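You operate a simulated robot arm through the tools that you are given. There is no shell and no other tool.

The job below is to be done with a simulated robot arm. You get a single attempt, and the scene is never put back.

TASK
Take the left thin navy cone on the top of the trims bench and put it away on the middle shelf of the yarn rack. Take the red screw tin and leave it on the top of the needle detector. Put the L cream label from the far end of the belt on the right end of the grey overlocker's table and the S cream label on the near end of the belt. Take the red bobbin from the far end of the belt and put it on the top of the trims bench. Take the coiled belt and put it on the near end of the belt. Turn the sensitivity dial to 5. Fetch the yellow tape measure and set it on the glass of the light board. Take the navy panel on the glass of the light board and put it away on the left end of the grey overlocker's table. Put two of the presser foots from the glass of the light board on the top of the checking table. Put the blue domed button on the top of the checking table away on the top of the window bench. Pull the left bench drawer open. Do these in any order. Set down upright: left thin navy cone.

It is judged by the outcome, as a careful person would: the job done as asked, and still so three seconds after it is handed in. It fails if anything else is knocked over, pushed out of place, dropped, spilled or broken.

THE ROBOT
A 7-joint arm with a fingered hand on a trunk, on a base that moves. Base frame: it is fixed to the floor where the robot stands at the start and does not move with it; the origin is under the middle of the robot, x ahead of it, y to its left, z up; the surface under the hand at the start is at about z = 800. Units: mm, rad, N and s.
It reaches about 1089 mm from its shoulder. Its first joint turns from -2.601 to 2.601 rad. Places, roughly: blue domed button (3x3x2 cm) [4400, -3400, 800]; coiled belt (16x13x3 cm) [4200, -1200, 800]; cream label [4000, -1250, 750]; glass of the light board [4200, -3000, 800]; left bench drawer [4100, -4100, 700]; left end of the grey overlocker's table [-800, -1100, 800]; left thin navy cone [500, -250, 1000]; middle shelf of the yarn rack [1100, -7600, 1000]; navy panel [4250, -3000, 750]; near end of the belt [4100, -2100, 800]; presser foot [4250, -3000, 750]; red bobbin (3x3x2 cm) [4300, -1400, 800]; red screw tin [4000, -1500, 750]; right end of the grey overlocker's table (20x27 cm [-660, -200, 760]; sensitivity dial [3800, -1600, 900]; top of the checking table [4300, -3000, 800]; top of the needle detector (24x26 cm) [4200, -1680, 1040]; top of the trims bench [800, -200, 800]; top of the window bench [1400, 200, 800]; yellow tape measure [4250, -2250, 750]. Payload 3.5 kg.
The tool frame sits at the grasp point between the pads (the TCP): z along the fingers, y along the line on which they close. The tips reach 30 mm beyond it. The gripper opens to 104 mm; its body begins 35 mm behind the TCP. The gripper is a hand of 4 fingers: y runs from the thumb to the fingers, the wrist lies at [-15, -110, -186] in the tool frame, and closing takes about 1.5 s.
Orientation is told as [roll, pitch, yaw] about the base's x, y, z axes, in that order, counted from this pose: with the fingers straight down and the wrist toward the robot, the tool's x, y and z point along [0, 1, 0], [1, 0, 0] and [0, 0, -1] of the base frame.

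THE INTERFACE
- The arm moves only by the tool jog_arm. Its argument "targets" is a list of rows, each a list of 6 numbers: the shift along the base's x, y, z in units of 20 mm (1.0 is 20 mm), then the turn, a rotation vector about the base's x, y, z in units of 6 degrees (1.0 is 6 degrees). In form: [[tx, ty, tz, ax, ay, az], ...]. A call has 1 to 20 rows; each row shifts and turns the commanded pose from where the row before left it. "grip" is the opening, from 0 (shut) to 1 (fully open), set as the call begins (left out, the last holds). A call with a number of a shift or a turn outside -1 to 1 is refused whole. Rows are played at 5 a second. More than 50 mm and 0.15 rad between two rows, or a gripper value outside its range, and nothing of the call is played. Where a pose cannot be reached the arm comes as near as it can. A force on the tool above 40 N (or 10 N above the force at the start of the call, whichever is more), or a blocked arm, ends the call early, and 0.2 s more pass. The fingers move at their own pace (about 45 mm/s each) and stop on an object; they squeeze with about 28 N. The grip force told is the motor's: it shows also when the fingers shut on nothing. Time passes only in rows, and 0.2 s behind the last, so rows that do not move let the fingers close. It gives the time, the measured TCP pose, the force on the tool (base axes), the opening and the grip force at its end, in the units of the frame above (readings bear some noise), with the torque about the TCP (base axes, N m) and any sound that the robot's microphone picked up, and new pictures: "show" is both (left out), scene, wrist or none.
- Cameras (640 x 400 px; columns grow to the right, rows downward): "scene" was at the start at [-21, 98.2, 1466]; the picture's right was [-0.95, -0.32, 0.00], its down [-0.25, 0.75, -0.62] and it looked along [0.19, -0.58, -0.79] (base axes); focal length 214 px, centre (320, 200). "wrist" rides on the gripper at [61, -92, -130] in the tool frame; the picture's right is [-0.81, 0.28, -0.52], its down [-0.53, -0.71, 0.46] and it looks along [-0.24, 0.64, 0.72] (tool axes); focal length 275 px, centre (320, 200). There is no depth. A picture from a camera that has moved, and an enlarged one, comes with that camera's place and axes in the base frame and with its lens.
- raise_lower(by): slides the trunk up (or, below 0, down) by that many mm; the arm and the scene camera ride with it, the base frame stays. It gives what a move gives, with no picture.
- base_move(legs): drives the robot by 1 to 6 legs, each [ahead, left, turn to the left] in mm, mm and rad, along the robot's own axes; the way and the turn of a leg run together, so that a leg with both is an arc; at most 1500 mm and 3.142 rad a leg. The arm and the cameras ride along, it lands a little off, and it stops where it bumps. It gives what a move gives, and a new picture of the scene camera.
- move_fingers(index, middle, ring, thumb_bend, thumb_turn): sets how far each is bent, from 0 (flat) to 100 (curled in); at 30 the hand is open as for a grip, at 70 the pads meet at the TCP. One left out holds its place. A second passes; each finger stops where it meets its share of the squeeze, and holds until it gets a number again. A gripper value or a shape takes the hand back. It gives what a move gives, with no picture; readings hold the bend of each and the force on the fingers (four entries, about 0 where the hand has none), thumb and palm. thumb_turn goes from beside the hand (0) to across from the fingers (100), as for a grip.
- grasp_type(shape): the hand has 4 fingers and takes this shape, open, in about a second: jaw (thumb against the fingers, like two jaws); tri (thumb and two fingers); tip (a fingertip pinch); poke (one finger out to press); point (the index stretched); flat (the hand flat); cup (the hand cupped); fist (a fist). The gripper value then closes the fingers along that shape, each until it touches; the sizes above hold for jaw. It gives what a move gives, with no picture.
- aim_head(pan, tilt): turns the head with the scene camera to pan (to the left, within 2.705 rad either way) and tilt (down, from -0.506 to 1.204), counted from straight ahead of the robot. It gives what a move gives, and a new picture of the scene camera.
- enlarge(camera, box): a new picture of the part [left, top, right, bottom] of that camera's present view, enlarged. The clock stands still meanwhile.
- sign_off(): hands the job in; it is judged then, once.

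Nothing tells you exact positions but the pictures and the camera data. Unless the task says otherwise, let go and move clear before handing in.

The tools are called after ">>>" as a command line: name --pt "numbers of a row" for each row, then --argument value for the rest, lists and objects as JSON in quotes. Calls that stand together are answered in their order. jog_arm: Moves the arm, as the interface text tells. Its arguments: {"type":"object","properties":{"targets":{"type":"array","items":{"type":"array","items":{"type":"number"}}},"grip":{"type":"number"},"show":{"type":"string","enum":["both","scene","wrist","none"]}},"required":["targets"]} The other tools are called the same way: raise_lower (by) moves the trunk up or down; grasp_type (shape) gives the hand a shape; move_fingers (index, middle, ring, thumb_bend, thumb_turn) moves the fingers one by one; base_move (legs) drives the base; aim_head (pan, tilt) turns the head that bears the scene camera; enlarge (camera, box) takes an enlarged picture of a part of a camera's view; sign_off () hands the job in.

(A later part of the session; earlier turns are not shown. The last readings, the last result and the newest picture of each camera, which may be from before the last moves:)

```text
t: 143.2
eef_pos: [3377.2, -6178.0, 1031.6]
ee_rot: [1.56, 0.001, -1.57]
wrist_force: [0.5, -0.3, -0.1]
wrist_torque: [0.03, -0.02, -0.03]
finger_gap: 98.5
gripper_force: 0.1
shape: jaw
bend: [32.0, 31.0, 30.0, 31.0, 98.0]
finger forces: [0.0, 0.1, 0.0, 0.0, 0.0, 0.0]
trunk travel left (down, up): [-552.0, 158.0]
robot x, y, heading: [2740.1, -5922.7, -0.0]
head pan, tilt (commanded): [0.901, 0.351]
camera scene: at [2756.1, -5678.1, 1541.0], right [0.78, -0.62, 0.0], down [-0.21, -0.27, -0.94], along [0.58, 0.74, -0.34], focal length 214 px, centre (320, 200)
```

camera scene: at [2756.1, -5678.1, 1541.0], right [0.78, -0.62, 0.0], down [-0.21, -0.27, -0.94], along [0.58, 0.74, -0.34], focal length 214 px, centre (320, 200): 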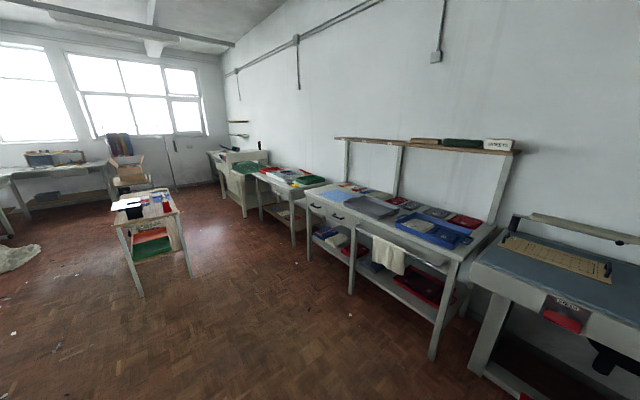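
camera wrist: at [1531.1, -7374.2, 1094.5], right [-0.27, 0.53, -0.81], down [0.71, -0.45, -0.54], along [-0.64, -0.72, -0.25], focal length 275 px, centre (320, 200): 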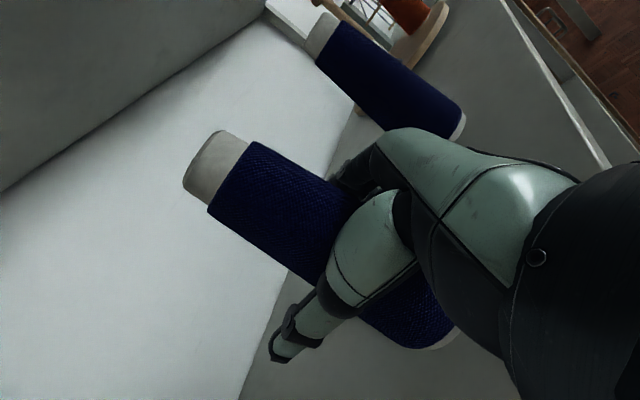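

The whole wall line is visible: drawer bench, checking table, then the belt with detector. I'll bring the hand back to fingers-down while in open space.

>>> jog_arm --pt "-0.39 -0.25 0.15 -0.8 0.8 0.8" --pt "-0.39 -0.25 0.15 -0.8 0.8 0.8" --pt "-0.39 -0.25 0.15 -0.8 0.8 0.8" --pt "-0.39 -0.25 0.15 -0.8 0.8 0.8" --pt "-0.39 -0.25 0.15 -0.8 0.8 0.8" --pt "-0.39 -0.25 0.15 -0.8 0.8 0.8" --pt "-0.39 -0.25 0.15 -0.8 0.8 0.8" --pt "-0.39 -0.25 0.15 -0.8 0.8 0.8" --pt "-0.39 -0.25 0.15 -0.8 0.8 0.8" --pt "-0.39 -0.25 0.15 -0.8 0.8 0.8" --pt "-0.39 -0.25 0.15 -0.8 0.8 0.8" --pt "-0.39 -0.25 0.15 -0.8 0.8 0.8" --pt "-0.39 -0.25 0.15 -0.8 0.8 0.8" --pt "-0.39 -0.25 0.15 -0.8 0.8 0.8" --pt "-0.39 -0.25 0.15 -0.345 0.345 0.345" --show "none"

```text
t: 146.4
eef_pos: [3260.1, -6251.9, 1077.4]
ee_rot: [-0.012, -0.001, 0.0]
wrist_force: [0.5, -0.2, 0.0]
wrist_torque: [-0.01, 0.02, -0.03]
finger_gap: 98.5
gripper_force: 0.1
shape: jaw
bend: [32.0, 31.0, 30.0, 31.0, 98.0]
finger forces: [0.0, 0.0, 0.1, 0.1, 0.0, 0.0]
trunk travel left (down, up): [-552.0, 158.0]
robot x, y, heading: [2741.0, -5917.4, 0.001]
head pan, tilt (commanded): [0.901, 0.351]
```

Zooming on the bench drawers and the tables to plan positions.

>>> enlarge --camera "scene" --box '[200, 130, 480, 300]'

>>> enlarge --camera "scene" --box '[190, 130, 340, 230]'

```text
2.29 times, centred on (340, 215) of scene
camera zoom: at [2756.1, -5678.1, 1541.0], right [0.78, -0.62, 0.0], down [-0.21, -0.27, -0.94], along [0.58, 0.74, -0.34], focal length 490 px, centre (274, 166)
```

zoom: 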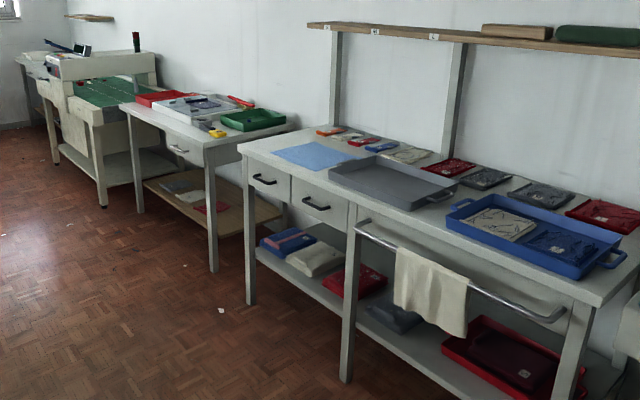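

```text
4.00 times, centred on (265, 180) of scene
camera zoom: at [2756.1, -5678.1, 1541.0], right [0.78, -0.62, 0.0], down [-0.21, -0.27, -0.94], along [0.58, 0.74, -0.34], focal length 858 px, centre (540, 280)
```

zoom: 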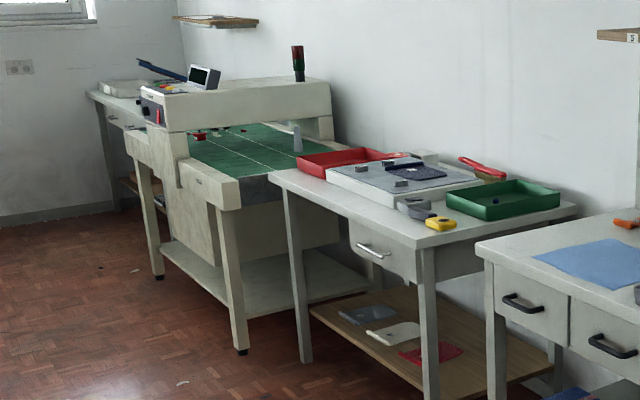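

The left drawer's handle looks to be around (3930, -4115, 755). I'll drive in front of it, staying back, and look closely.

>>> base_move --legs '[[0, 1500, 0], [440, 300, 0]]'

>>> aim_head --pan 0.0 --tilt 0.7

```text
t: 156.4
eef_pos: [3724.9, -4490.2, 1077.3]
ee_rot: [-0.01, -0.001, -0.028]
wrist_force: [-0.1, -0.2, -0.7]
wrist_torque: [0.01, 0.01, 0.0]
finger_gap: 98.2
gripper_force: 0.0
shape: jaw
bend: [32.0, 31.0, 30.0, 31.0, 98.0]
finger forces: [0.0, 0.0, 0.0, 0.0, 0.1, 0.0]
trunk travel left (down, up): [-552.0, 158.0]
robot x, y, heading: [3217.6, -4146.6, -0.026]
head pan, tilt (commanded): [0.901, 0.351]
camera scene: at [3237.6, -3901.4, 1541.0], right [0.77, -0.64, 0.0], down [-0.22, -0.26, -0.94], along [0.6, 0.72, -0.34], focal length 214 px, centre (320, 200)
```

scene: 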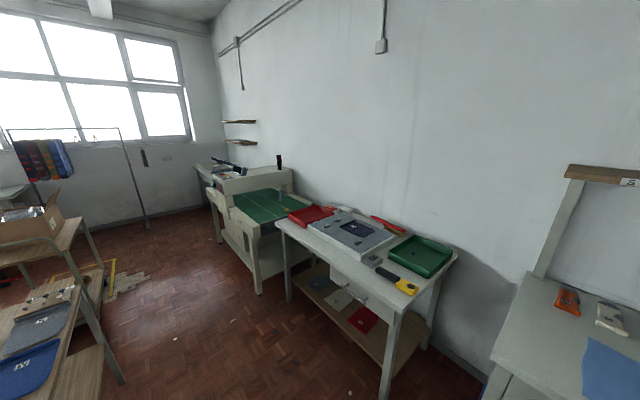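

```text
t: 157.7
eef_pos: [3725.2, -4490.3, 1076.3]
ee_rot: [-0.009, 0.0, -0.027]
wrist_force: [0.8, 0.6, -0.3]
wrist_torque: [0.01, 0.01, 0.01]
finger_gap: 98.6
gripper_force: 0.0
shape: jaw
bend: [32.0, 31.0, 30.0, 31.0, 98.0]
finger forces: [0.1, 0.0, 0.0, 0.0, 0.1, 0.0]
trunk travel left (down, up): [-552.0, 158.0]
robot x, y, heading: [3219.0, -4141.9, -0.026]
head pan, tilt (commanded): [0.0, 0.7]
camera scene: at [3262.6, -3975.1, 1509.6], right [-0.03, -1.0, 0.0], down [-0.64, 0.02, -0.77], along [0.76, -0.02, -0.64], focal length 214 px, centre (320, 200)
```

scene: 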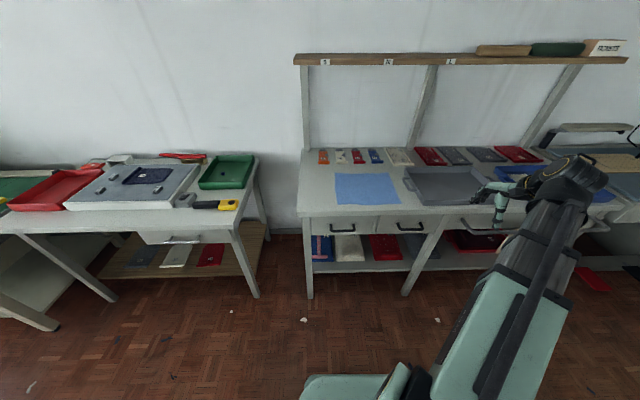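

I see the left bench drawer (handle at about pixel (343, 226)). Zooming in on it.

>>> enlarge --camera "scene" --box '[290, 190, 450, 290]'

>>> enlarge --camera "scene" --box '[0, 130, 280, 305]'

```text
4.00 times, centred on (370, 240) of scene
camera zoom: at [3262.6, -3975.1, 1509.6], right [-0.03, -1.0, 0.0], down [-0.64, 0.02, -0.77], along [0.76, -0.02, -0.64], focal length 858 px, centre (120, 40)
```

zoom: 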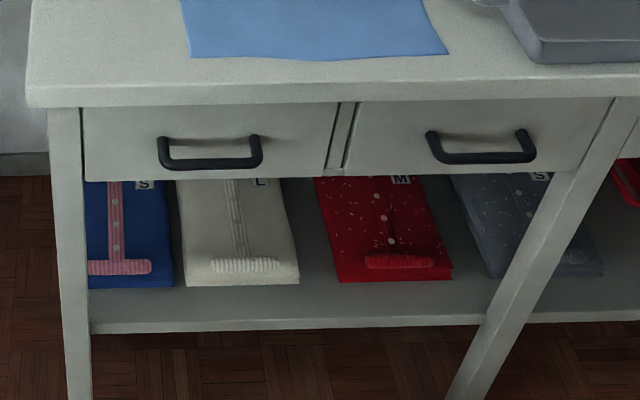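

```text
2.29 times, centred on (140, 218) of scene
camera zoom: at [3262.6, -3975.1, 1509.6], right [-0.03, -1.0, 0.0], down [-0.64, 0.02, -0.77], along [0.76, -0.02, -0.64], focal length 490 px, centre (731, 160)
```

zoom: 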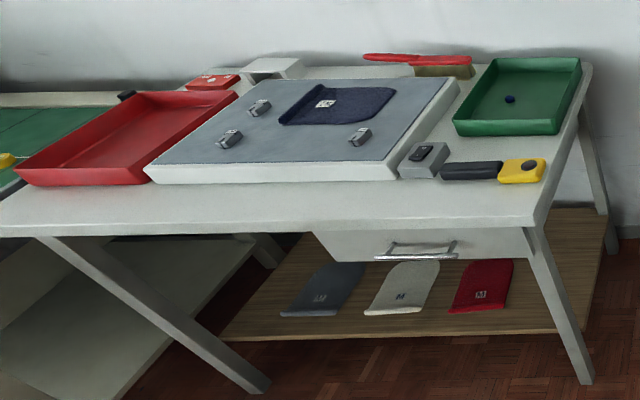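

The handle bar is near (3955, -4105, 725), 120 mm long. I'll turn the hand to point forward with thumb below and fingers above to pinch the bar, testing it here in free space.

>>> jog_arm --pt "0 0 0 0 -1 0" --pt "0 0 0 0 -1 0" --pt "0 0 0 0 -1 0" --pt "0 0 0 0 -1 0" --pt "0 0 0 0 -1 0" --pt "0 0 0 0 -1 0" --pt "0 0 0 0 -1 0" --pt "0 0 0 0 -1 0" --pt "0 0 0 0 -1 0" --pt "0 0 0 0 -1 0" --pt "0 0 0 0 -1 0" --pt "0 0 0 0 -1 0" --pt "0 0 0 0 -1 0" --pt "0 0 0 0 -1 0" --pt "0 0 0 0 -1 0"

```text
t: 160.8
eef_pos: [3727.0, -4488.5, 1076.9]
ee_rot: [1.648, -1.543, -1.659]
wrist_force: [0.2, 0.9, 0.2]
wrist_torque: [-0.02, -0.02, -0.03]
finger_gap: 98.5
gripper_force: 0.1
shape: jaw
bend: [32.0, 31.0, 30.0, 31.0, 98.0]
finger forces: [0.0, 0.0, 0.1, 0.0, 0.0, 0.0]
trunk travel left (down, up): [-552.0, 158.0]
robot x, y, heading: [3215.8, -4148.9, -0.025]
head pan, tilt (commanded): [0.0, 0.7]
camera scene: at [3262.6, -3975.2, 1509.6], right [-0.03, -1.0, 0.0], down [-0.64, 0.02, -0.76], along [0.76, -0.02, -0.64], focal length 214 px, centre (320, 200)
camera wrist: at [3596.0, -4425.2, 986.9], right [-0.53, -0.81, 0.25], down [0.45, -0.52, -0.73], along [0.72, -0.27, 0.64], focal length 275 px, centre (320, 200)
```

scene: 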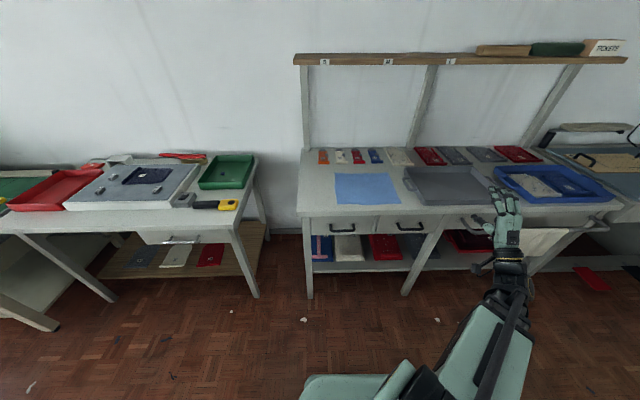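
wrist: 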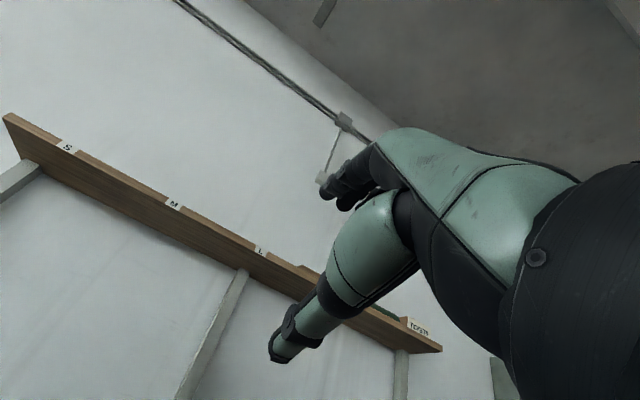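

The orientation works. I'll shift the base left so the handle is ahead-right of the arm, then lower the trunk to handle height.

>>> base_move --legs '[[0, 300, 0.026]]'

>>> raise_lower --by -350

>>> jog_arm --pt "0 0 0 0 0 0"

```text
t: 162.9
eef_pos: [3740.5, -4173.6, 1076.8]
ee_rot: [1.586, -1.542, -1.565]
wrist_force: [0.5, 0.3, 0.5]
wrist_torque: [-0.01, -0.03, -0.02]
finger_gap: 98.4
gripper_force: 0.2
shape: jaw
bend: [32.0, 31.0, 30.0, 31.0, 98.0]
finger forces: [0.0, 0.0, 0.0, 0.0, 0.1, 0.1]
trunk travel left (down, up): [-552.0, 158.0]
robot x, y, heading: [3222.0, -3847.1, 0.007]
head pan, tilt (commanded): [0.0, 0.7]
camera scene: at [3259.9, -3673.7, 1509.6], right [0.01, -1.0, 0.0], down [-0.64, 0.0, -0.77], along [0.76, 0.0, -0.64], focal length 214 px, centre (320, 200)
```

scene: 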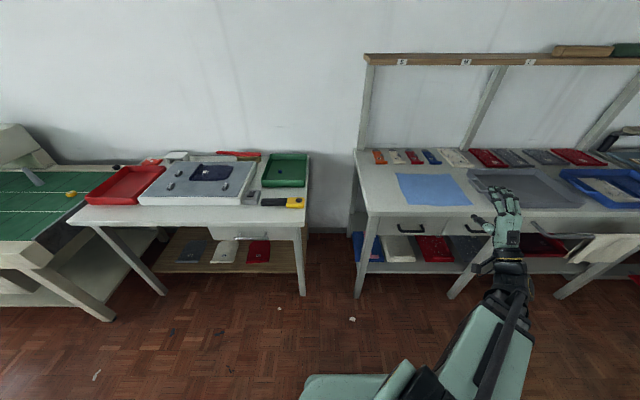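

```text
t: 166.3
eef_pos: [3740.0, -4173.5, 727.2]
ee_rot: [1.587, -1.543, -1.562]
wrist_force: [0.1, -0.8, -0.1]
wrist_torque: [0.01, 0.03, 0.02]
finger_gap: 98.7
gripper_force: 0.0
shape: jaw
bend: [32.0, 31.0, 30.0, 31.0, 98.0]
finger forces: [0.1, 0.0, 0.0, 0.0, 0.0, 0.0]
trunk travel left (down, up): [-202.0, 508.0]
robot x, y, heading: [3223.4, -3847.2, 0.013]
head pan, tilt (commanded): [0.0, 0.7]
```

```text
t: 166.7
eef_pos: [3740.1, -4173.2, 727.2]
ee_rot: [1.584, -1.542, -1.563]
wrist_force: [0.0, 0.6, -0.3]
wrist_torque: [-0.04, -0.01, 0.01]
finger_gap: 98.6
gripper_force: 0.0
shape: jaw
bend: [32.0, 31.0, 30.0, 31.0, 98.0]
finger forces: [0.1, 0.0, 0.1, 0.0, 0.0, 0.0]
trunk travel left (down, up): [-202.0, 508.0]
robot x, y, heading: [3219.8, -3843.7, 0.006]
head pan, tilt (commanded): [0.0, 0.7]
camera scene: at [3260.0, -3674.0, 1159.6], right [0.01, -1.0, 0.0], down [-0.64, 0.0, -0.77], along [0.76, 0.0, -0.64], focal length 214 px, centre (320, 200)
camera wrist: at [3608.2, -4112.4, 637.0], right [-0.5, -0.83, 0.25], down [0.47, -0.5, -0.73], along [0.73, -0.24, 0.64], focal length 275 px, centre (320, 200)
```

scene: 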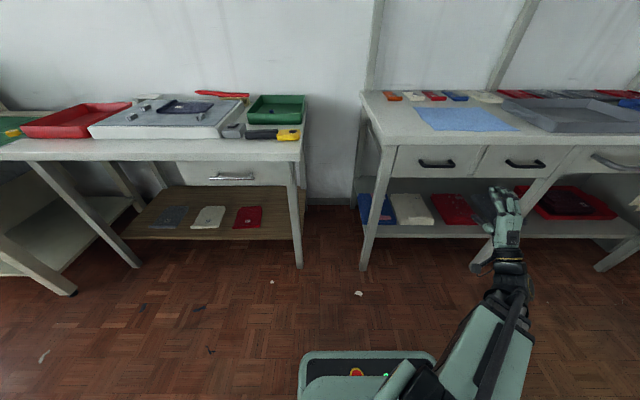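
wrist: 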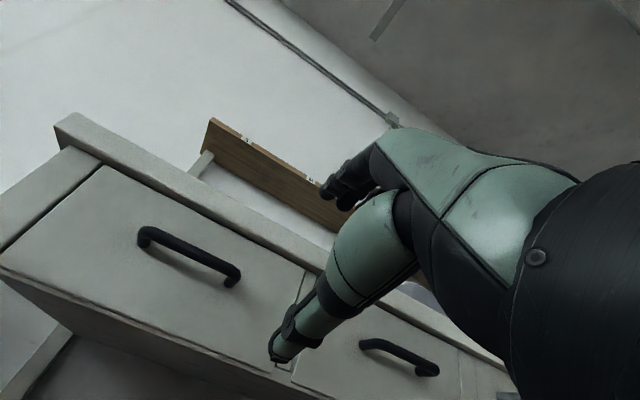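

I can see the handle well from the wrist camera. Zooming to fix its position more exactly.

>>> enlarge --camera "scene" --box '[380, 120, 540, 220]'

>>> enlarge --camera "wrist" --box '[80, 180, 320, 330]'

```text
4.00 times, centred on (460, 170) of scene
camera zoom: at [3260.0, -3674.0, 1159.6], right [0.01, -1.0, 0.0], down [-0.64, 0.0, -0.77], along [0.76, 0.0, -0.64], focal length 858 px, centre (-240, 320)
```

zoom: 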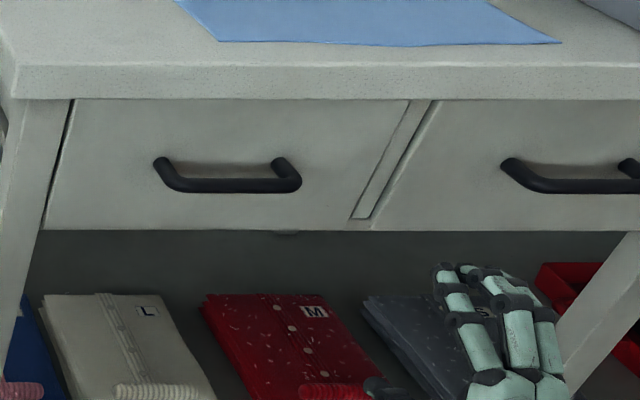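

```text
2.67 times, centred on (200, 255) of wrist
camera zoom: at [3608.2, -4112.4, 637.0], right [-0.5, -0.83, 0.25], down [0.47, -0.5, -0.73], along [0.73, -0.24, 0.64], focal length 734 px, centre (640, 53)
```

zoom: 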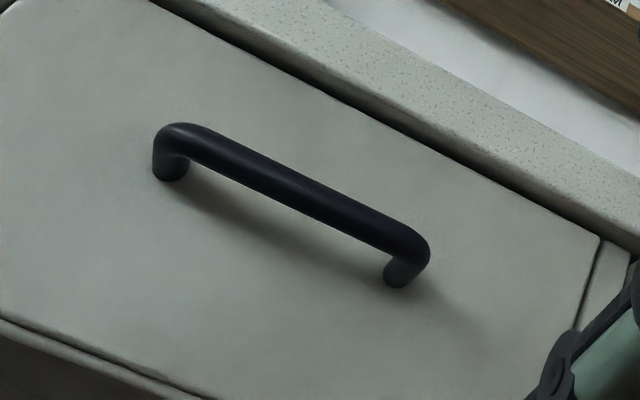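

The handle bar is at about (3931, -4096, 756). Moving to just in front of it with a half-open hand.

>>> jog_arm --pt "0.92 0.642 0.25 0 0 0" --pt "0.92 0.642 0.25 0 0 0" --pt "0.92 0.642 0.25 0 0 0" --pt "0.92 0.642 0.25 0 0 0" --pt "0.92 0.642 0.25 0 0 0" --pt "0.92 0.642 0.2 0 0 0" --pt "0 0 0 0 0 0" --grip 0.5

```text
t: 168.3
eef_pos: [3850.6, -4096.4, 757.6]
ee_rot: [1.584, -1.543, -1.561]
wrist_force: [-0.1, -0.3, -0.6]
wrist_torque: [0.0, -0.03, 0.02]
finger_gap: 52.5
gripper_force: 0.2
shape: jaw
bend: [74.0, 44.0, 41.0, 69.0, 100.0]
finger forces: [0.1, 0.0, 0.0, 0.0, 0.0, 0.1]
trunk travel left (down, up): [-202.0, 508.0]
robot x, y, heading: [3223.9, -3842.1, 0.003]
head pan, tilt (commanded): [0.0, 0.7]
camera scene: at [3260.0, -3674.0, 1159.6], right [0.01, -1.0, 0.0], down [-0.64, 0.0, -0.76], along [0.76, 0.0, -0.64], focal length 214 px, centre (320, 200)
camera wrist: at [3718.8, -4036.1, 666.9], right [-0.5, -0.83, 0.25], down [0.47, -0.5, -0.73], along [0.73, -0.24, 0.64], focal length 275 px, centre (320, 200)
```

scene: 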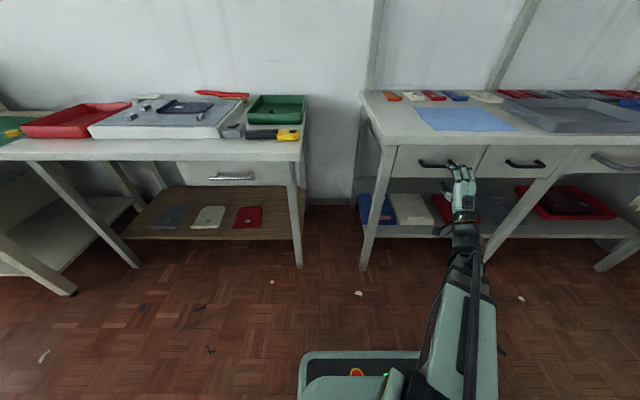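
wrist: 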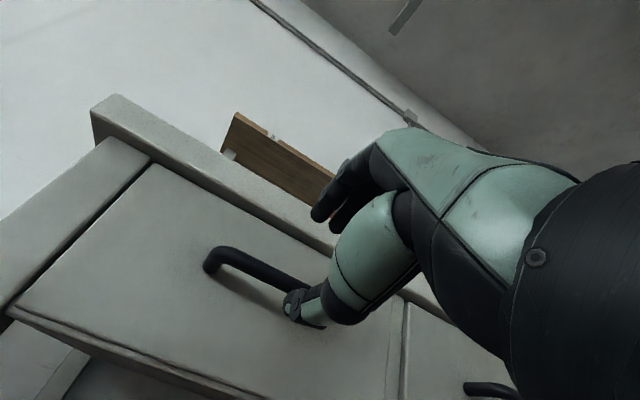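

Lined up with the bar between thumb and fingers. Advancing to straddle it.

>>> jog_arm --pt "0.8 0 0 0 0 0" --pt "0.8 0 0 0 0 0" --pt "0.8 0 0 0 0 0" --pt "0.8 0 0 0 0 0"

```text
t: 169.3
eef_pos: [3915.1, -4097.8, 757.2]
ee_rot: [1.589, -1.542, -1.563]
wrist_force: [0.6, -0.5, -0.6]
wrist_torque: [-0.01, 0.0, 0.0]
finger_gap: 52.4
gripper_force: 0.1
shape: jaw
bend: [74.0, 44.0, 41.0, 69.0, 100.0]
finger forces: [0.0, 0.0, 0.0, 0.1, 0.0, 0.1]
trunk travel left (down, up): [-202.0, 508.0]
robot x, y, heading: [3221.3, -3843.6, 0.005]
head pan, tilt (commanded): [0.0, 0.7]
camera scene: at [3259.9, -3674.0, 1159.6], right [0.01, -1.0, 0.0], down [-0.64, 0.0, -0.77], along [0.77, 0.0, -0.64], focal length 214 px, centre (320, 200)
camera wrist: at [3783.2, -4036.2, 666.5], right [-0.5, -0.83, 0.25], down [0.47, -0.5, -0.73], along [0.73, -0.24, 0.64], focal length 275 px, centre (320, 200)
```

scene: 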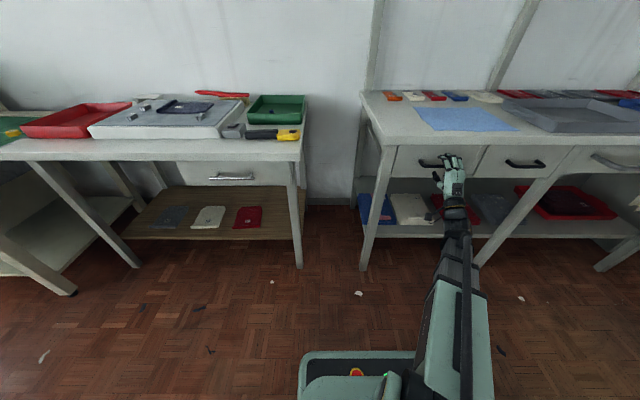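
wrist: 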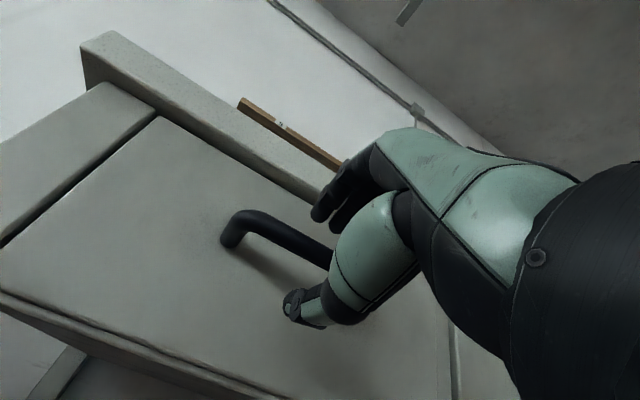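

The bar passes between the fingers above and the thumb below, with no contact. Closing on it.

>>> jog_arm --pt "0 0 0 0 0 0" --pt "0 0 0 0 0 0" --pt "0 0 0 0 0 0" --pt "0 0 0 0 0 0" --pt "0 0 0 0 0 0" --pt "0 0 0 0 0 0" --grip 0

```text
t: 170.7
eef_pos: [3914.4, -4096.1, 755.3]
ee_rot: [1.57, -1.543, -1.546]
wrist_force: [3.0, 0.6, -0.4]
wrist_torque: [-0.1, -0.01, -0.05]
finger_gap: 7.6
gripper_force: 28.1
shape: jaw
bend: [71.0, 68.0, 65.0, 74.0, 100.0]
finger forces: [12.1, 5.8, 3.0, 0.0, 23.2, 0.0]
trunk travel left (down, up): [-202.0, 508.0]
robot x, y, heading: [3218.5, -3845.3, 0.003]
head pan, tilt (commanded): [0.0, 0.7]
camera scene: at [3260.3, -3674.0, 1159.6], right [0.01, -1.0, 0.0], down [-0.64, 0.0, -0.76], along [0.76, 0.0, -0.64], focal length 214 px, centre (320, 200)
camera wrist: at [3783.2, -4036.1, 666.2], right [-0.5, -0.83, 0.25], down [0.47, -0.5, -0.73], along [0.73, -0.24, 0.64], focal length 275 px, centre (320, 200)
```

scene: 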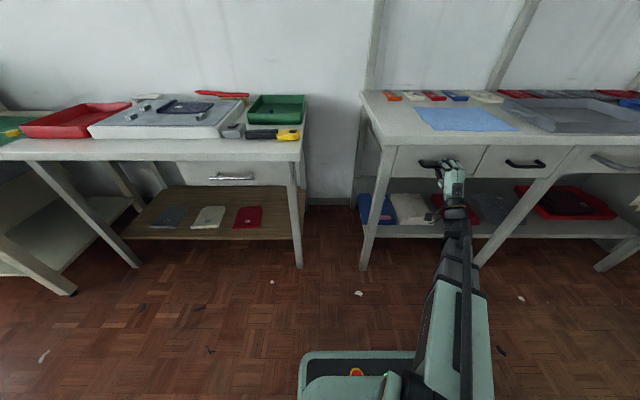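
wrist: 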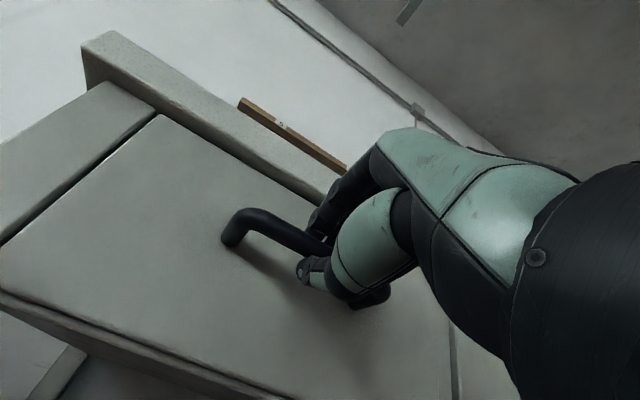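

The bar is gripped. Pulling by driving the base back slowly.

>>> base_move --legs '[[-120, 0, 0]]'

```text
t: 171.9
eef_pos: [3792.7, -4098.4, 756.4]
ee_rot: [1.572, -1.543, -1.551]
wrist_force: [0.9, 16.3, -5.5]
wrist_torque: [-0.17, 0.12, 0.3]
finger_gap: 7.5
gripper_force: 27.9
shape: jaw
bend: [71.0, 71.0, 66.0, 74.0, 100.0]
finger forces: [11.9, 6.1, 2.9, 0.0, 24.2, 0.0]
trunk travel left (down, up): [-202.0, 508.0]
robot x, y, heading: [3099.0, -3841.5, -0.002]
head pan, tilt (commanded): [0.0, 0.7]
camera scene: at [3139.4, -3673.6, 1159.5], right [0.0, -1.0, 0.0], down [-0.64, 0.0, -0.76], along [0.76, 0.0, -0.64], focal length 214 px, centre (320, 200)
```

scene: 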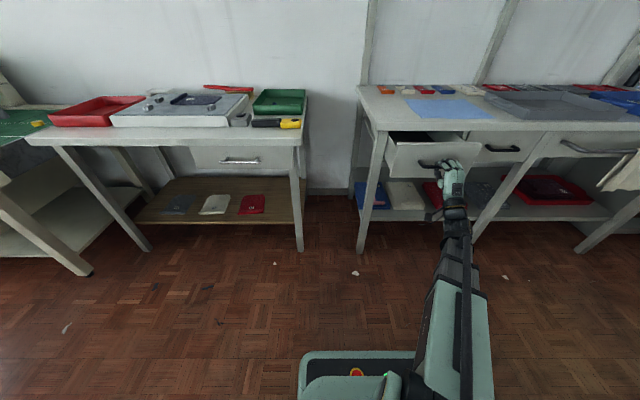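

The drawer is sliding out. Pulling further.

>>> base_move --legs '[[-110, 0, 0.004]]'

```text
t: 173.1
eef_pos: [3683.5, -4097.8, 756.7]
ee_rot: [1.569, -1.542, -1.549]
wrist_force: [0.1, 5.9, -4.2]
wrist_torque: [-0.14, 0.11, 0.08]
finger_gap: 7.5
gripper_force: 28.4
shape: jaw
bend: [71.0, 71.0, 66.0, 74.0, 100.0]
finger forces: [12.3, 5.6, 2.9, 0.0, 24.6, 0.1]
trunk travel left (down, up): [-202.0, 508.0]
robot x, y, heading: [2992.1, -3845.1, 0.002]
head pan, tilt (commanded): [0.0, 0.7]
camera scene: at [3029.8, -3674.4, 1159.6], right [0.0, -1.0, 0.0], down [-0.64, 0.0, -0.76], along [0.76, 0.0, -0.64], focal length 214 px, centre (320, 200)
```

scene: 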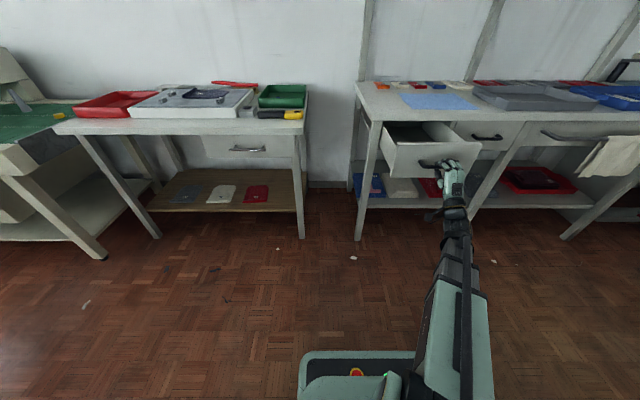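

Open by 230 mm. I'll try a bit more to be clearly open.

>>> base_move --legs '[[-50, 0, 0]]'

```text
t: 174.1
eef_pos: [3635.3, -4098.9, 756.2]
ee_rot: [1.566, -1.544, -1.541]
wrist_force: [1.4, 6.2, -5.6]
wrist_torque: [-0.14, 0.08, 0.1]
finger_gap: 7.5
gripper_force: 27.8
shape: jaw
bend: [71.0, 71.0, 66.0, 75.0, 100.0]
finger forces: [12.2, 5.4, 2.8, 0.0, 24.6, 0.1]
trunk travel left (down, up): [-202.0, 508.0]
robot x, y, heading: [2938.9, -3846.9, 0.001]
head pan, tilt (commanded): [0.0, 0.7]
camera scene: at [2980.3, -3674.6, 1159.6], right [0.0, -1.0, 0.0], down [-0.64, 0.0, -0.76], along [0.76, 0.0, -0.64], focal length 214 px, centre (320, 200)
```

scene: 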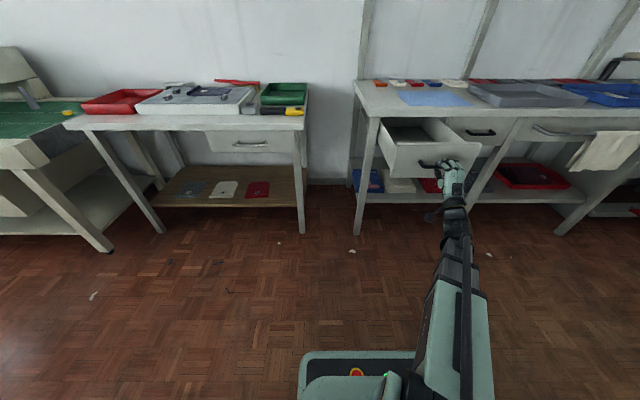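

The left bench drawer is open by about 280 mm. Releasing and backing away.

>>> jog_arm --pt "0 0 0 0 0 0" --pt "0 0 0 0 0 0" --pt "0 0 0 0 0 0" --pt "0 0 0 0 0 0" --pt "0 0 0 0 0 0" --pt "0 0 0 0 0 0" --grip 0.6 --show "wrist"

>>> base_move --legs '[[-160, 0, 0]]'

```text
t: 175.5
eef_pos: [3634.8, -4098.8, 756.1]
ee_rot: [1.577, -1.544, -1.554]
wrist_force: [-0.6, 0.5, 0.9]
wrist_torque: [0.0, 0.0, 0.01]
finger_gap: 62.2
gripper_force: 0.1
shape: jaw
bend: [29.0, 41.0, 37.0, 65.0, 100.0]
finger forces: [0.0, 0.0, 0.0, 0.0, 0.0, 0.0]
trunk travel left (down, up): [-202.0, 508.0]
robot x, y, heading: [2941.2, -3847.3, 0.002]
head pan, tilt (commanded): [0.0, 0.7]
camera wrist: at [3501.8, -4038.1, 666.3], right [-0.5, -0.83, 0.25], down [0.47, -0.5, -0.73], along [0.73, -0.25, 0.64], focal length 275 px, centre (320, 200)
```

wrist: 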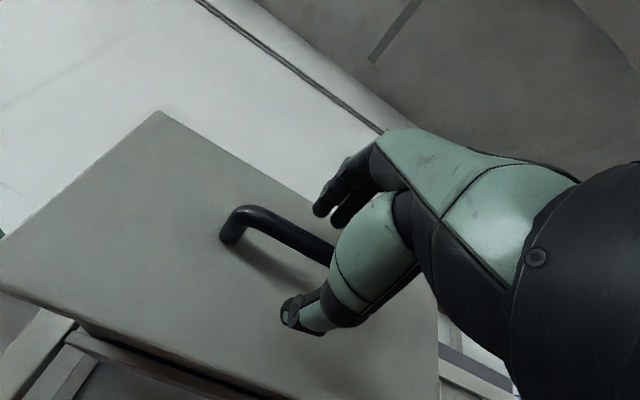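

```text
t: 176.9
eef_pos: [3473.0, -4098.3, 756.5]
ee_rot: [1.574, -1.545, -1.552]
wrist_force: [0.1, -0.3, 0.4]
wrist_torque: [0.03, 0.02, -0.03]
finger_gap: 62.1
gripper_force: 0.1
shape: jaw
bend: [29.0, 41.0, 37.0, 65.0, 100.0]
finger forces: [0.0, 0.0, 0.1, 0.0, 0.0, 0.0]
trunk travel left (down, up): [-202.0, 508.0]
robot x, y, heading: [2780.3, -3844.7, 0.007]
head pan, tilt (commanded): [0.0, 0.7]
camera scene: at [2818.7, -3675.4, 1159.6], right [0.0, -1.0, 0.0], down [-0.64, 0.0, -0.76], along [0.76, 0.0, -0.64], focal length 214 px, centre (320, 200)
```

scene: 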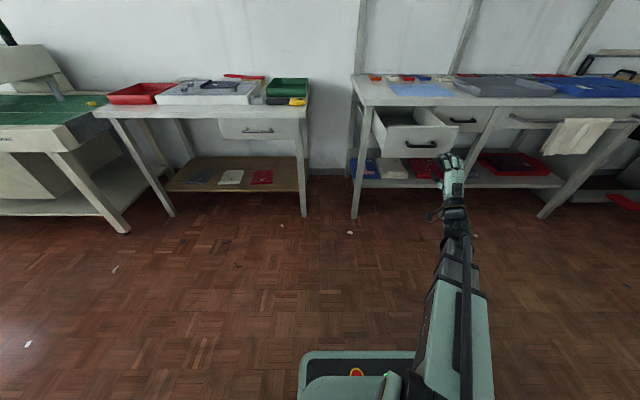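

Drawer done. Raising the trunk and returning the hand to fingers-down, then moving over to the checking table.

>>> raise_lower --by 400

>>> jog_arm --pt "-0.5 -0.6 0 0 1 0" --pt "-0.5 -0.6 0 0 1 0" --pt "-0.5 -0.6 0 0 1 0" --pt "-0.5 -0.6 0 0 1 0" --pt "-0.5 -0.6 0 0 1 0" --pt "-0.5 -0.6 0 0 1 0" --pt "-0.5 -0.6 0 0 1 0" --pt "-0.5 -0.6 0 0 1 0" --pt "-0.5 -0.6 0 0 1 0" --pt "-0.5 -0.6 0 0 1 0" --pt "-0.5 0 0 0 1 0" --pt "-0.5 0 0 0 1 0" --pt "-0.5 0 0 0 1 0" --pt "-0.5 0 0 0 1 0" --pt "-0.5 0 0 0 0.75 0" --grip 1 --show "none"

>>> base_move --legs '[[550, 300, 0], [0, 600, 0]]'

```text
t: 180.7
eef_pos: [3471.5, -4099.6, 1155.7]
ee_rot: [1.576, -1.543, -1.554]
wrist_force: [0.1, 0.0, 0.4]
wrist_torque: [0.03, -0.02, 0.06]
finger_gap: 62.1
gripper_force: 0.1
shape: jaw
bend: [29.0, 41.0, 37.0, 65.0, 100.0]
finger forces: [0.0, 0.0, 0.1, 0.0, 0.0, 0.1]
trunk travel left (down, up): [-602.0, 108.0]
robot x, y, heading: [2777.4, -3846.0, 0.001]
head pan, tilt (commanded): [0.0, 0.7]
```

```text
t: 183.9
eef_pos: [3322.2, -4218.6, 1154.4]
ee_rot: [0.026, -0.025, -0.027]
wrist_force: [-0.1, -0.6, 0.5]
wrist_torque: [0.0, 0.01, 0.01]
finger_gap: 103.6
gripper_force: 0.0
shape: jaw
bend: [30.0, 30.0, 30.0, 30.0, 98.0]
finger forces: [0.0, 0.1, 0.0, 0.1, 0.0, 0.0]
trunk travel left (down, up): [-602.0, 108.0]
robot x, y, heading: [2778.2, -3845.1, 0.0]
head pan, tilt (commanded): [0.0, 0.7]
```

```text
t: 186.4
eef_pos: [3682.0, -4018.0, 1155.7]
ee_rot: [0.024, -0.026, -0.008]
wrist_force: [0.4, -0.3, 0.0]
wrist_torque: [0.02, -0.06, 0.01]
finger_gap: 103.9
gripper_force: 0.0
shape: jaw
bend: [30.0, 30.0, 30.0, 30.0, 98.0]
finger forces: [0.1, 0.0, 0.0, 0.0, 0.0, 0.0]
trunk travel left (down, up): [-602.0, 108.0]
robot x, y, heading: [3134.2, -3656.4, 0.027]
head pan, tilt (commanded): [0.0, 0.7]
stopped in leg 1: the robot was blocked; the commanded pose is now the measured one
camera scene: at [3168.0, -3485.0, 1559.8], right [0.02, -1.0, 0.0], down [-0.64, -0.01, -0.77], along [0.77, 0.02, -0.64], focal length 214 px, centre (320, 200)
```

scene: 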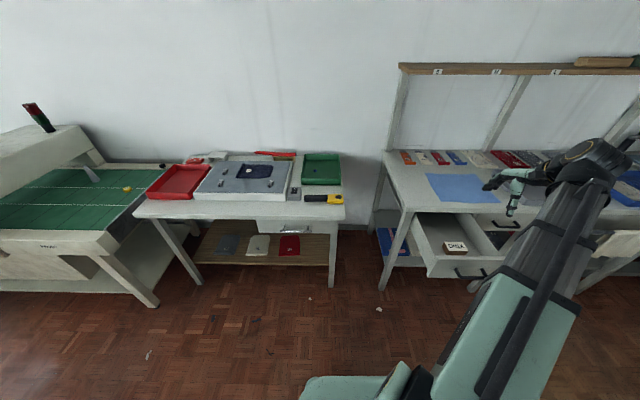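

The base was stopped by something, likely the wooden trolley table behind-left. I'll look there before moving on.

>>> aim_head --pan 1.9 --tilt 0.8

>>> aim_head --pan 2.6 --tilt 0.8

```text
t: 188.2
eef_pos: [3683.7, -4016.8, 1155.3]
ee_rot: [0.025, -0.026, -0.009]
wrist_force: [0.6, -0.7, -0.5]
wrist_torque: [-0.01, 0.04, 0.01]
finger_gap: 103.9
gripper_force: 0.2
shape: jaw
bend: [30.0, 30.0, 30.0, 30.0, 98.0]
finger forces: [0.1, 0.0, 0.1, 0.0, 0.0, 0.0]
trunk travel left (down, up): [-602.0, 108.0]
robot x, y, heading: [3135.5, -3651.9, 0.022]
head pan, tilt (commanded): [1.901, 0.799]
camera scene: at [3056.4, -3409.9, 1551.4], right [0.94, 0.34, 0.0], down [0.25, -0.67, -0.7], along [-0.24, 0.65, -0.72], focal length 214 px, centre (320, 200)
```

scene: 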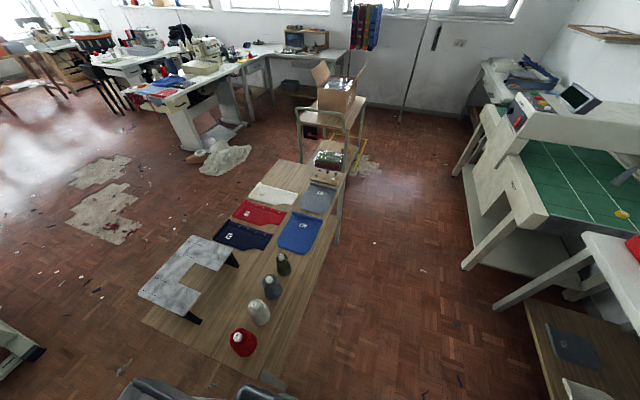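

```text
t: 189.3
eef_pos: [3684.1, -4017.2, 1155.7]
ee_rot: [0.024, -0.027, -0.009]
wrist_force: [-0.2, 0.3, -0.1]
wrist_torque: [0.02, -0.04, -0.01]
finger_gap: 103.9
gripper_force: 0.0
shape: jaw
bend: [30.0, 30.0, 30.0, 30.0, 98.0]
finger forces: [0.1, 0.1, 0.1, 0.0, 0.0, 0.0]
trunk travel left (down, up): [-602.0, 108.0]
robot x, y, heading: [3131.6, -3652.6, 0.021]
head pan, tilt (commanded): [2.601, 0.799]
camera scene: at [3014.1, -3445.6, 1551.4], right [0.5, 0.87, 0.0], down [0.62, -0.36, -0.7], along [-0.61, 0.35, -0.72], focal length 214 px, centre (320, 200)
```

scene: 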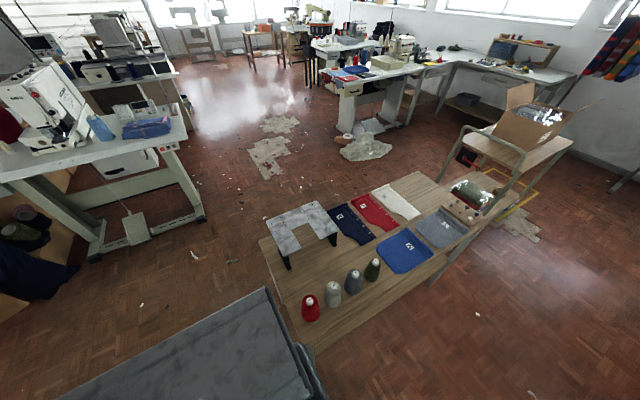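

The column corner just touched the trolley table's edge; the spools on it still stand. I'll go forward first, then left to stand before the checking table.

>>> base_move --legs '[[125, 0, -0.02], [0, 600, 0], [290, 0, 0]]'

>>> aim_head --pan 0.0 --tilt 0.8

>>> jog_arm --pt "0 0 0 0 0 0" --show "wrist"

```text
t: 195.1
eef_pos: [4092.3, -3421.7, 1156.1]
ee_rot: [0.024, -0.026, -0.013]
wrist_force: [-0.3, 0.5, -0.2]
wrist_torque: [0.01, 0.01, -0.01]
finger_gap: 103.9
gripper_force: 0.0
shape: jaw
bend: [30.0, 30.0, 30.0, 30.0, 98.0]
finger forces: [0.1, 0.1, 0.1, 0.0, 0.0, 0.0]
trunk travel left (down, up): [-602.0, 108.0]
robot x, y, heading: [3543.6, -3059.3, 0.02]
head pan, tilt (commanded): [2.601, 0.799]
camera scene: at [3425.7, -2847.4, 1551.4], right [0.5, 0.87, 0.0], down [0.62, -0.36, -0.7], along [-0.6, 0.35, -0.72], focal length 214 px, centre (320, 200)
```

scene: 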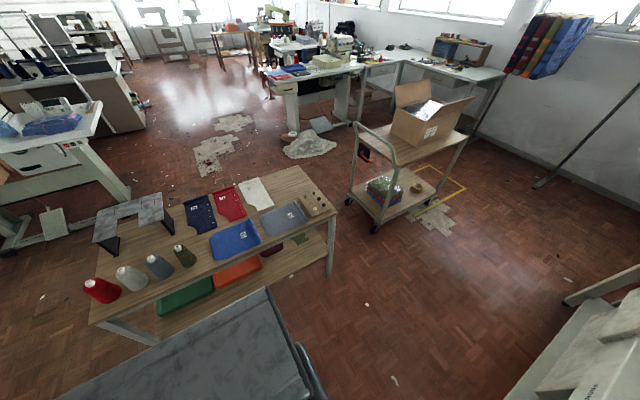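

```text
t: 197.4
eef_pos: [4091.0, -3423.3, 1156.0]
ee_rot: [0.024, -0.028, -0.015]
wrist_force: [0.1, 0.4, -0.1]
wrist_torque: [-0.02, 0.01, 0.01]
finger_gap: 103.9
gripper_force: 0.1
shape: jaw
bend: [30.0, 30.0, 30.0, 30.0, 98.0]
finger forces: [0.1, 0.0, 0.0, 0.0, 0.0, 0.0]
trunk travel left (down, up): [-602.0, 108.0]
robot x, y, heading: [3543.1, -3058.5, 0.019]
head pan, tilt (commanded): [0.0, 0.799]
camera scene: at [3575.5, -2886.4, 1551.4], right [0.02, -1.0, 0.0], down [-0.72, -0.01, -0.7], along [0.7, 0.01, -0.72], focal length 214 px, centre (320, 200)
```

scene: 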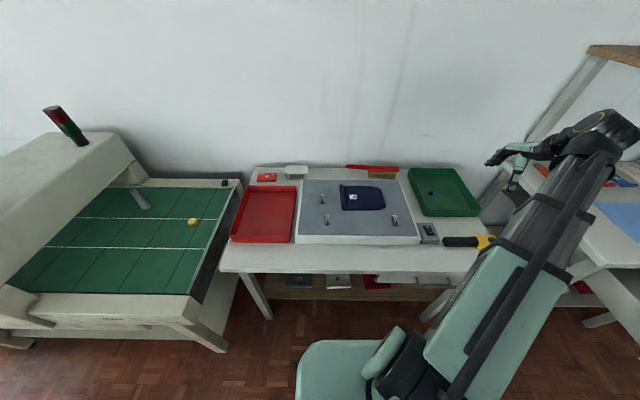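

```text
t: 197.8
eef_pos: [4091.2, -3424.0, 1155.2]
ee_rot: [0.024, -0.026, -0.015]
wrist_force: [-0.5, -0.2, -0.6]
wrist_torque: [0.01, 0.01, -0.01]
finger_gap: 104.1
gripper_force: 0.1
shape: jaw
bend: [30.0, 30.0, 30.0, 30.0, 98.0]
finger forces: [0.1, 0.1, 0.1, 0.0, 0.0, 0.1]
trunk travel left (down, up): [-602.0, 108.0]
robot x, y, heading: [3540.5, -3055.0, 0.017]
head pan, tilt (commanded): [0.0, 0.799]
camera wrist: at [3996.8, -3363.3, 1285.0], right [0.25, -0.83, 0.5], down [-0.71, -0.51, -0.49], along [0.66, -0.24, -0.71], focal length 275 px, centre (320, 200)
```

wrist: 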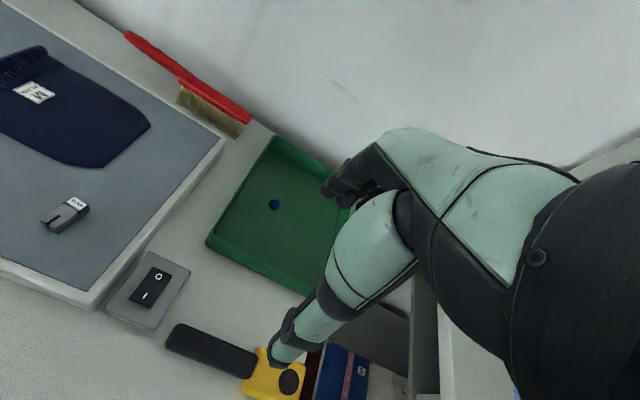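

I have a good view of the checking table and the near end of the belt. Zooming in on both.

>>> enlarge --camera "scene" --box '[220, 150, 500, 290]'

>>> enlarge --camera "scene" --box '[0, 90, 260, 330]'

```text
2.29 times, centred on (360, 220) of scene
camera zoom: at [3575.5, -2886.4, 1551.4], right [0.02, -1.0, 0.0], down [-0.72, -0.01, -0.7], along [0.7, 0.01, -0.72], focal length 490 px, centre (229, 154)
```

zoom: 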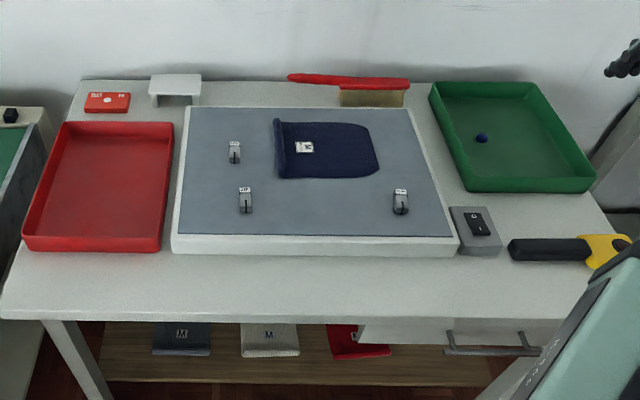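

```text
1.67 times, centred on (130, 210) of scene
camera zoom: at [3575.5, -2886.4, 1551.4], right [0.02, -1.0, 0.0], down [-0.72, -0.01, -0.7], along [0.7, 0.01, -0.72], focal length 358 px, centre (637, 183)
```

zoom: 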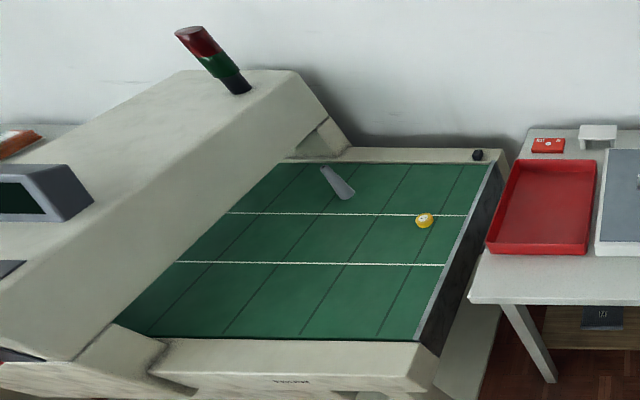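

Table top is about z = 795 and the glass about 840. I'll enlarge the wrist view to see the presser feet shape and the tray button.

>>> enlarge --camera "wrist" --box '[0, 120, 240, 270]'

>>> enlarge --camera "scene" --box '[300, 170, 430, 260]'

```text
2.67 times, centred on (120, 195) of wrist
camera zoom: at [3996.8, -3363.3, 1285.0], right [0.25, -0.83, 0.5], down [-0.71, -0.51, -0.49], along [0.66, -0.24, -0.71], focal length 734 px, centre (853, 213)
```

zoom: 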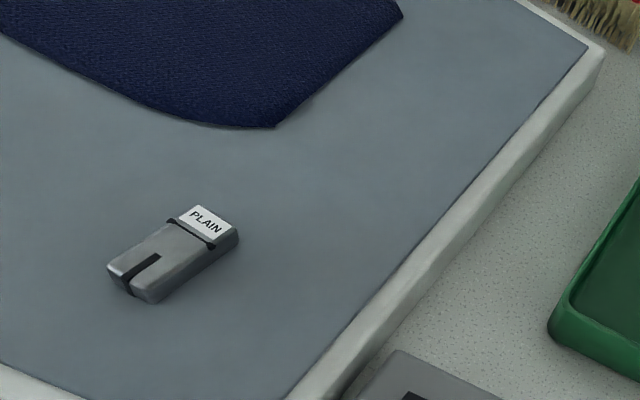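

```text
4.44 times, centred on (365, 215) of scene
camera zoom: at [3575.5, -2886.4, 1551.4], right [0.02, -1.0, 0.0], down [-0.72, -0.01, -0.7], along [0.7, 0.01, -0.72], focal length 953 px, centre (120, 133)
```

zoom: 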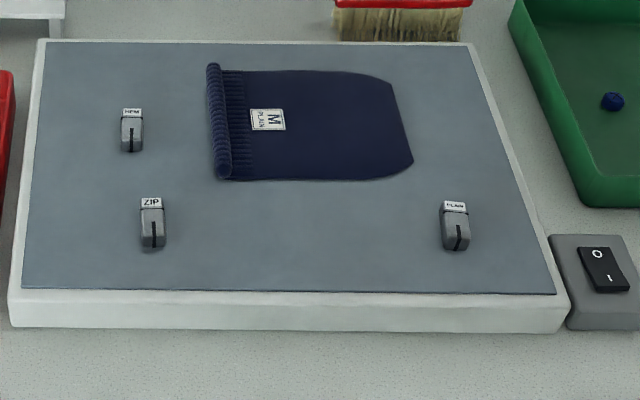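

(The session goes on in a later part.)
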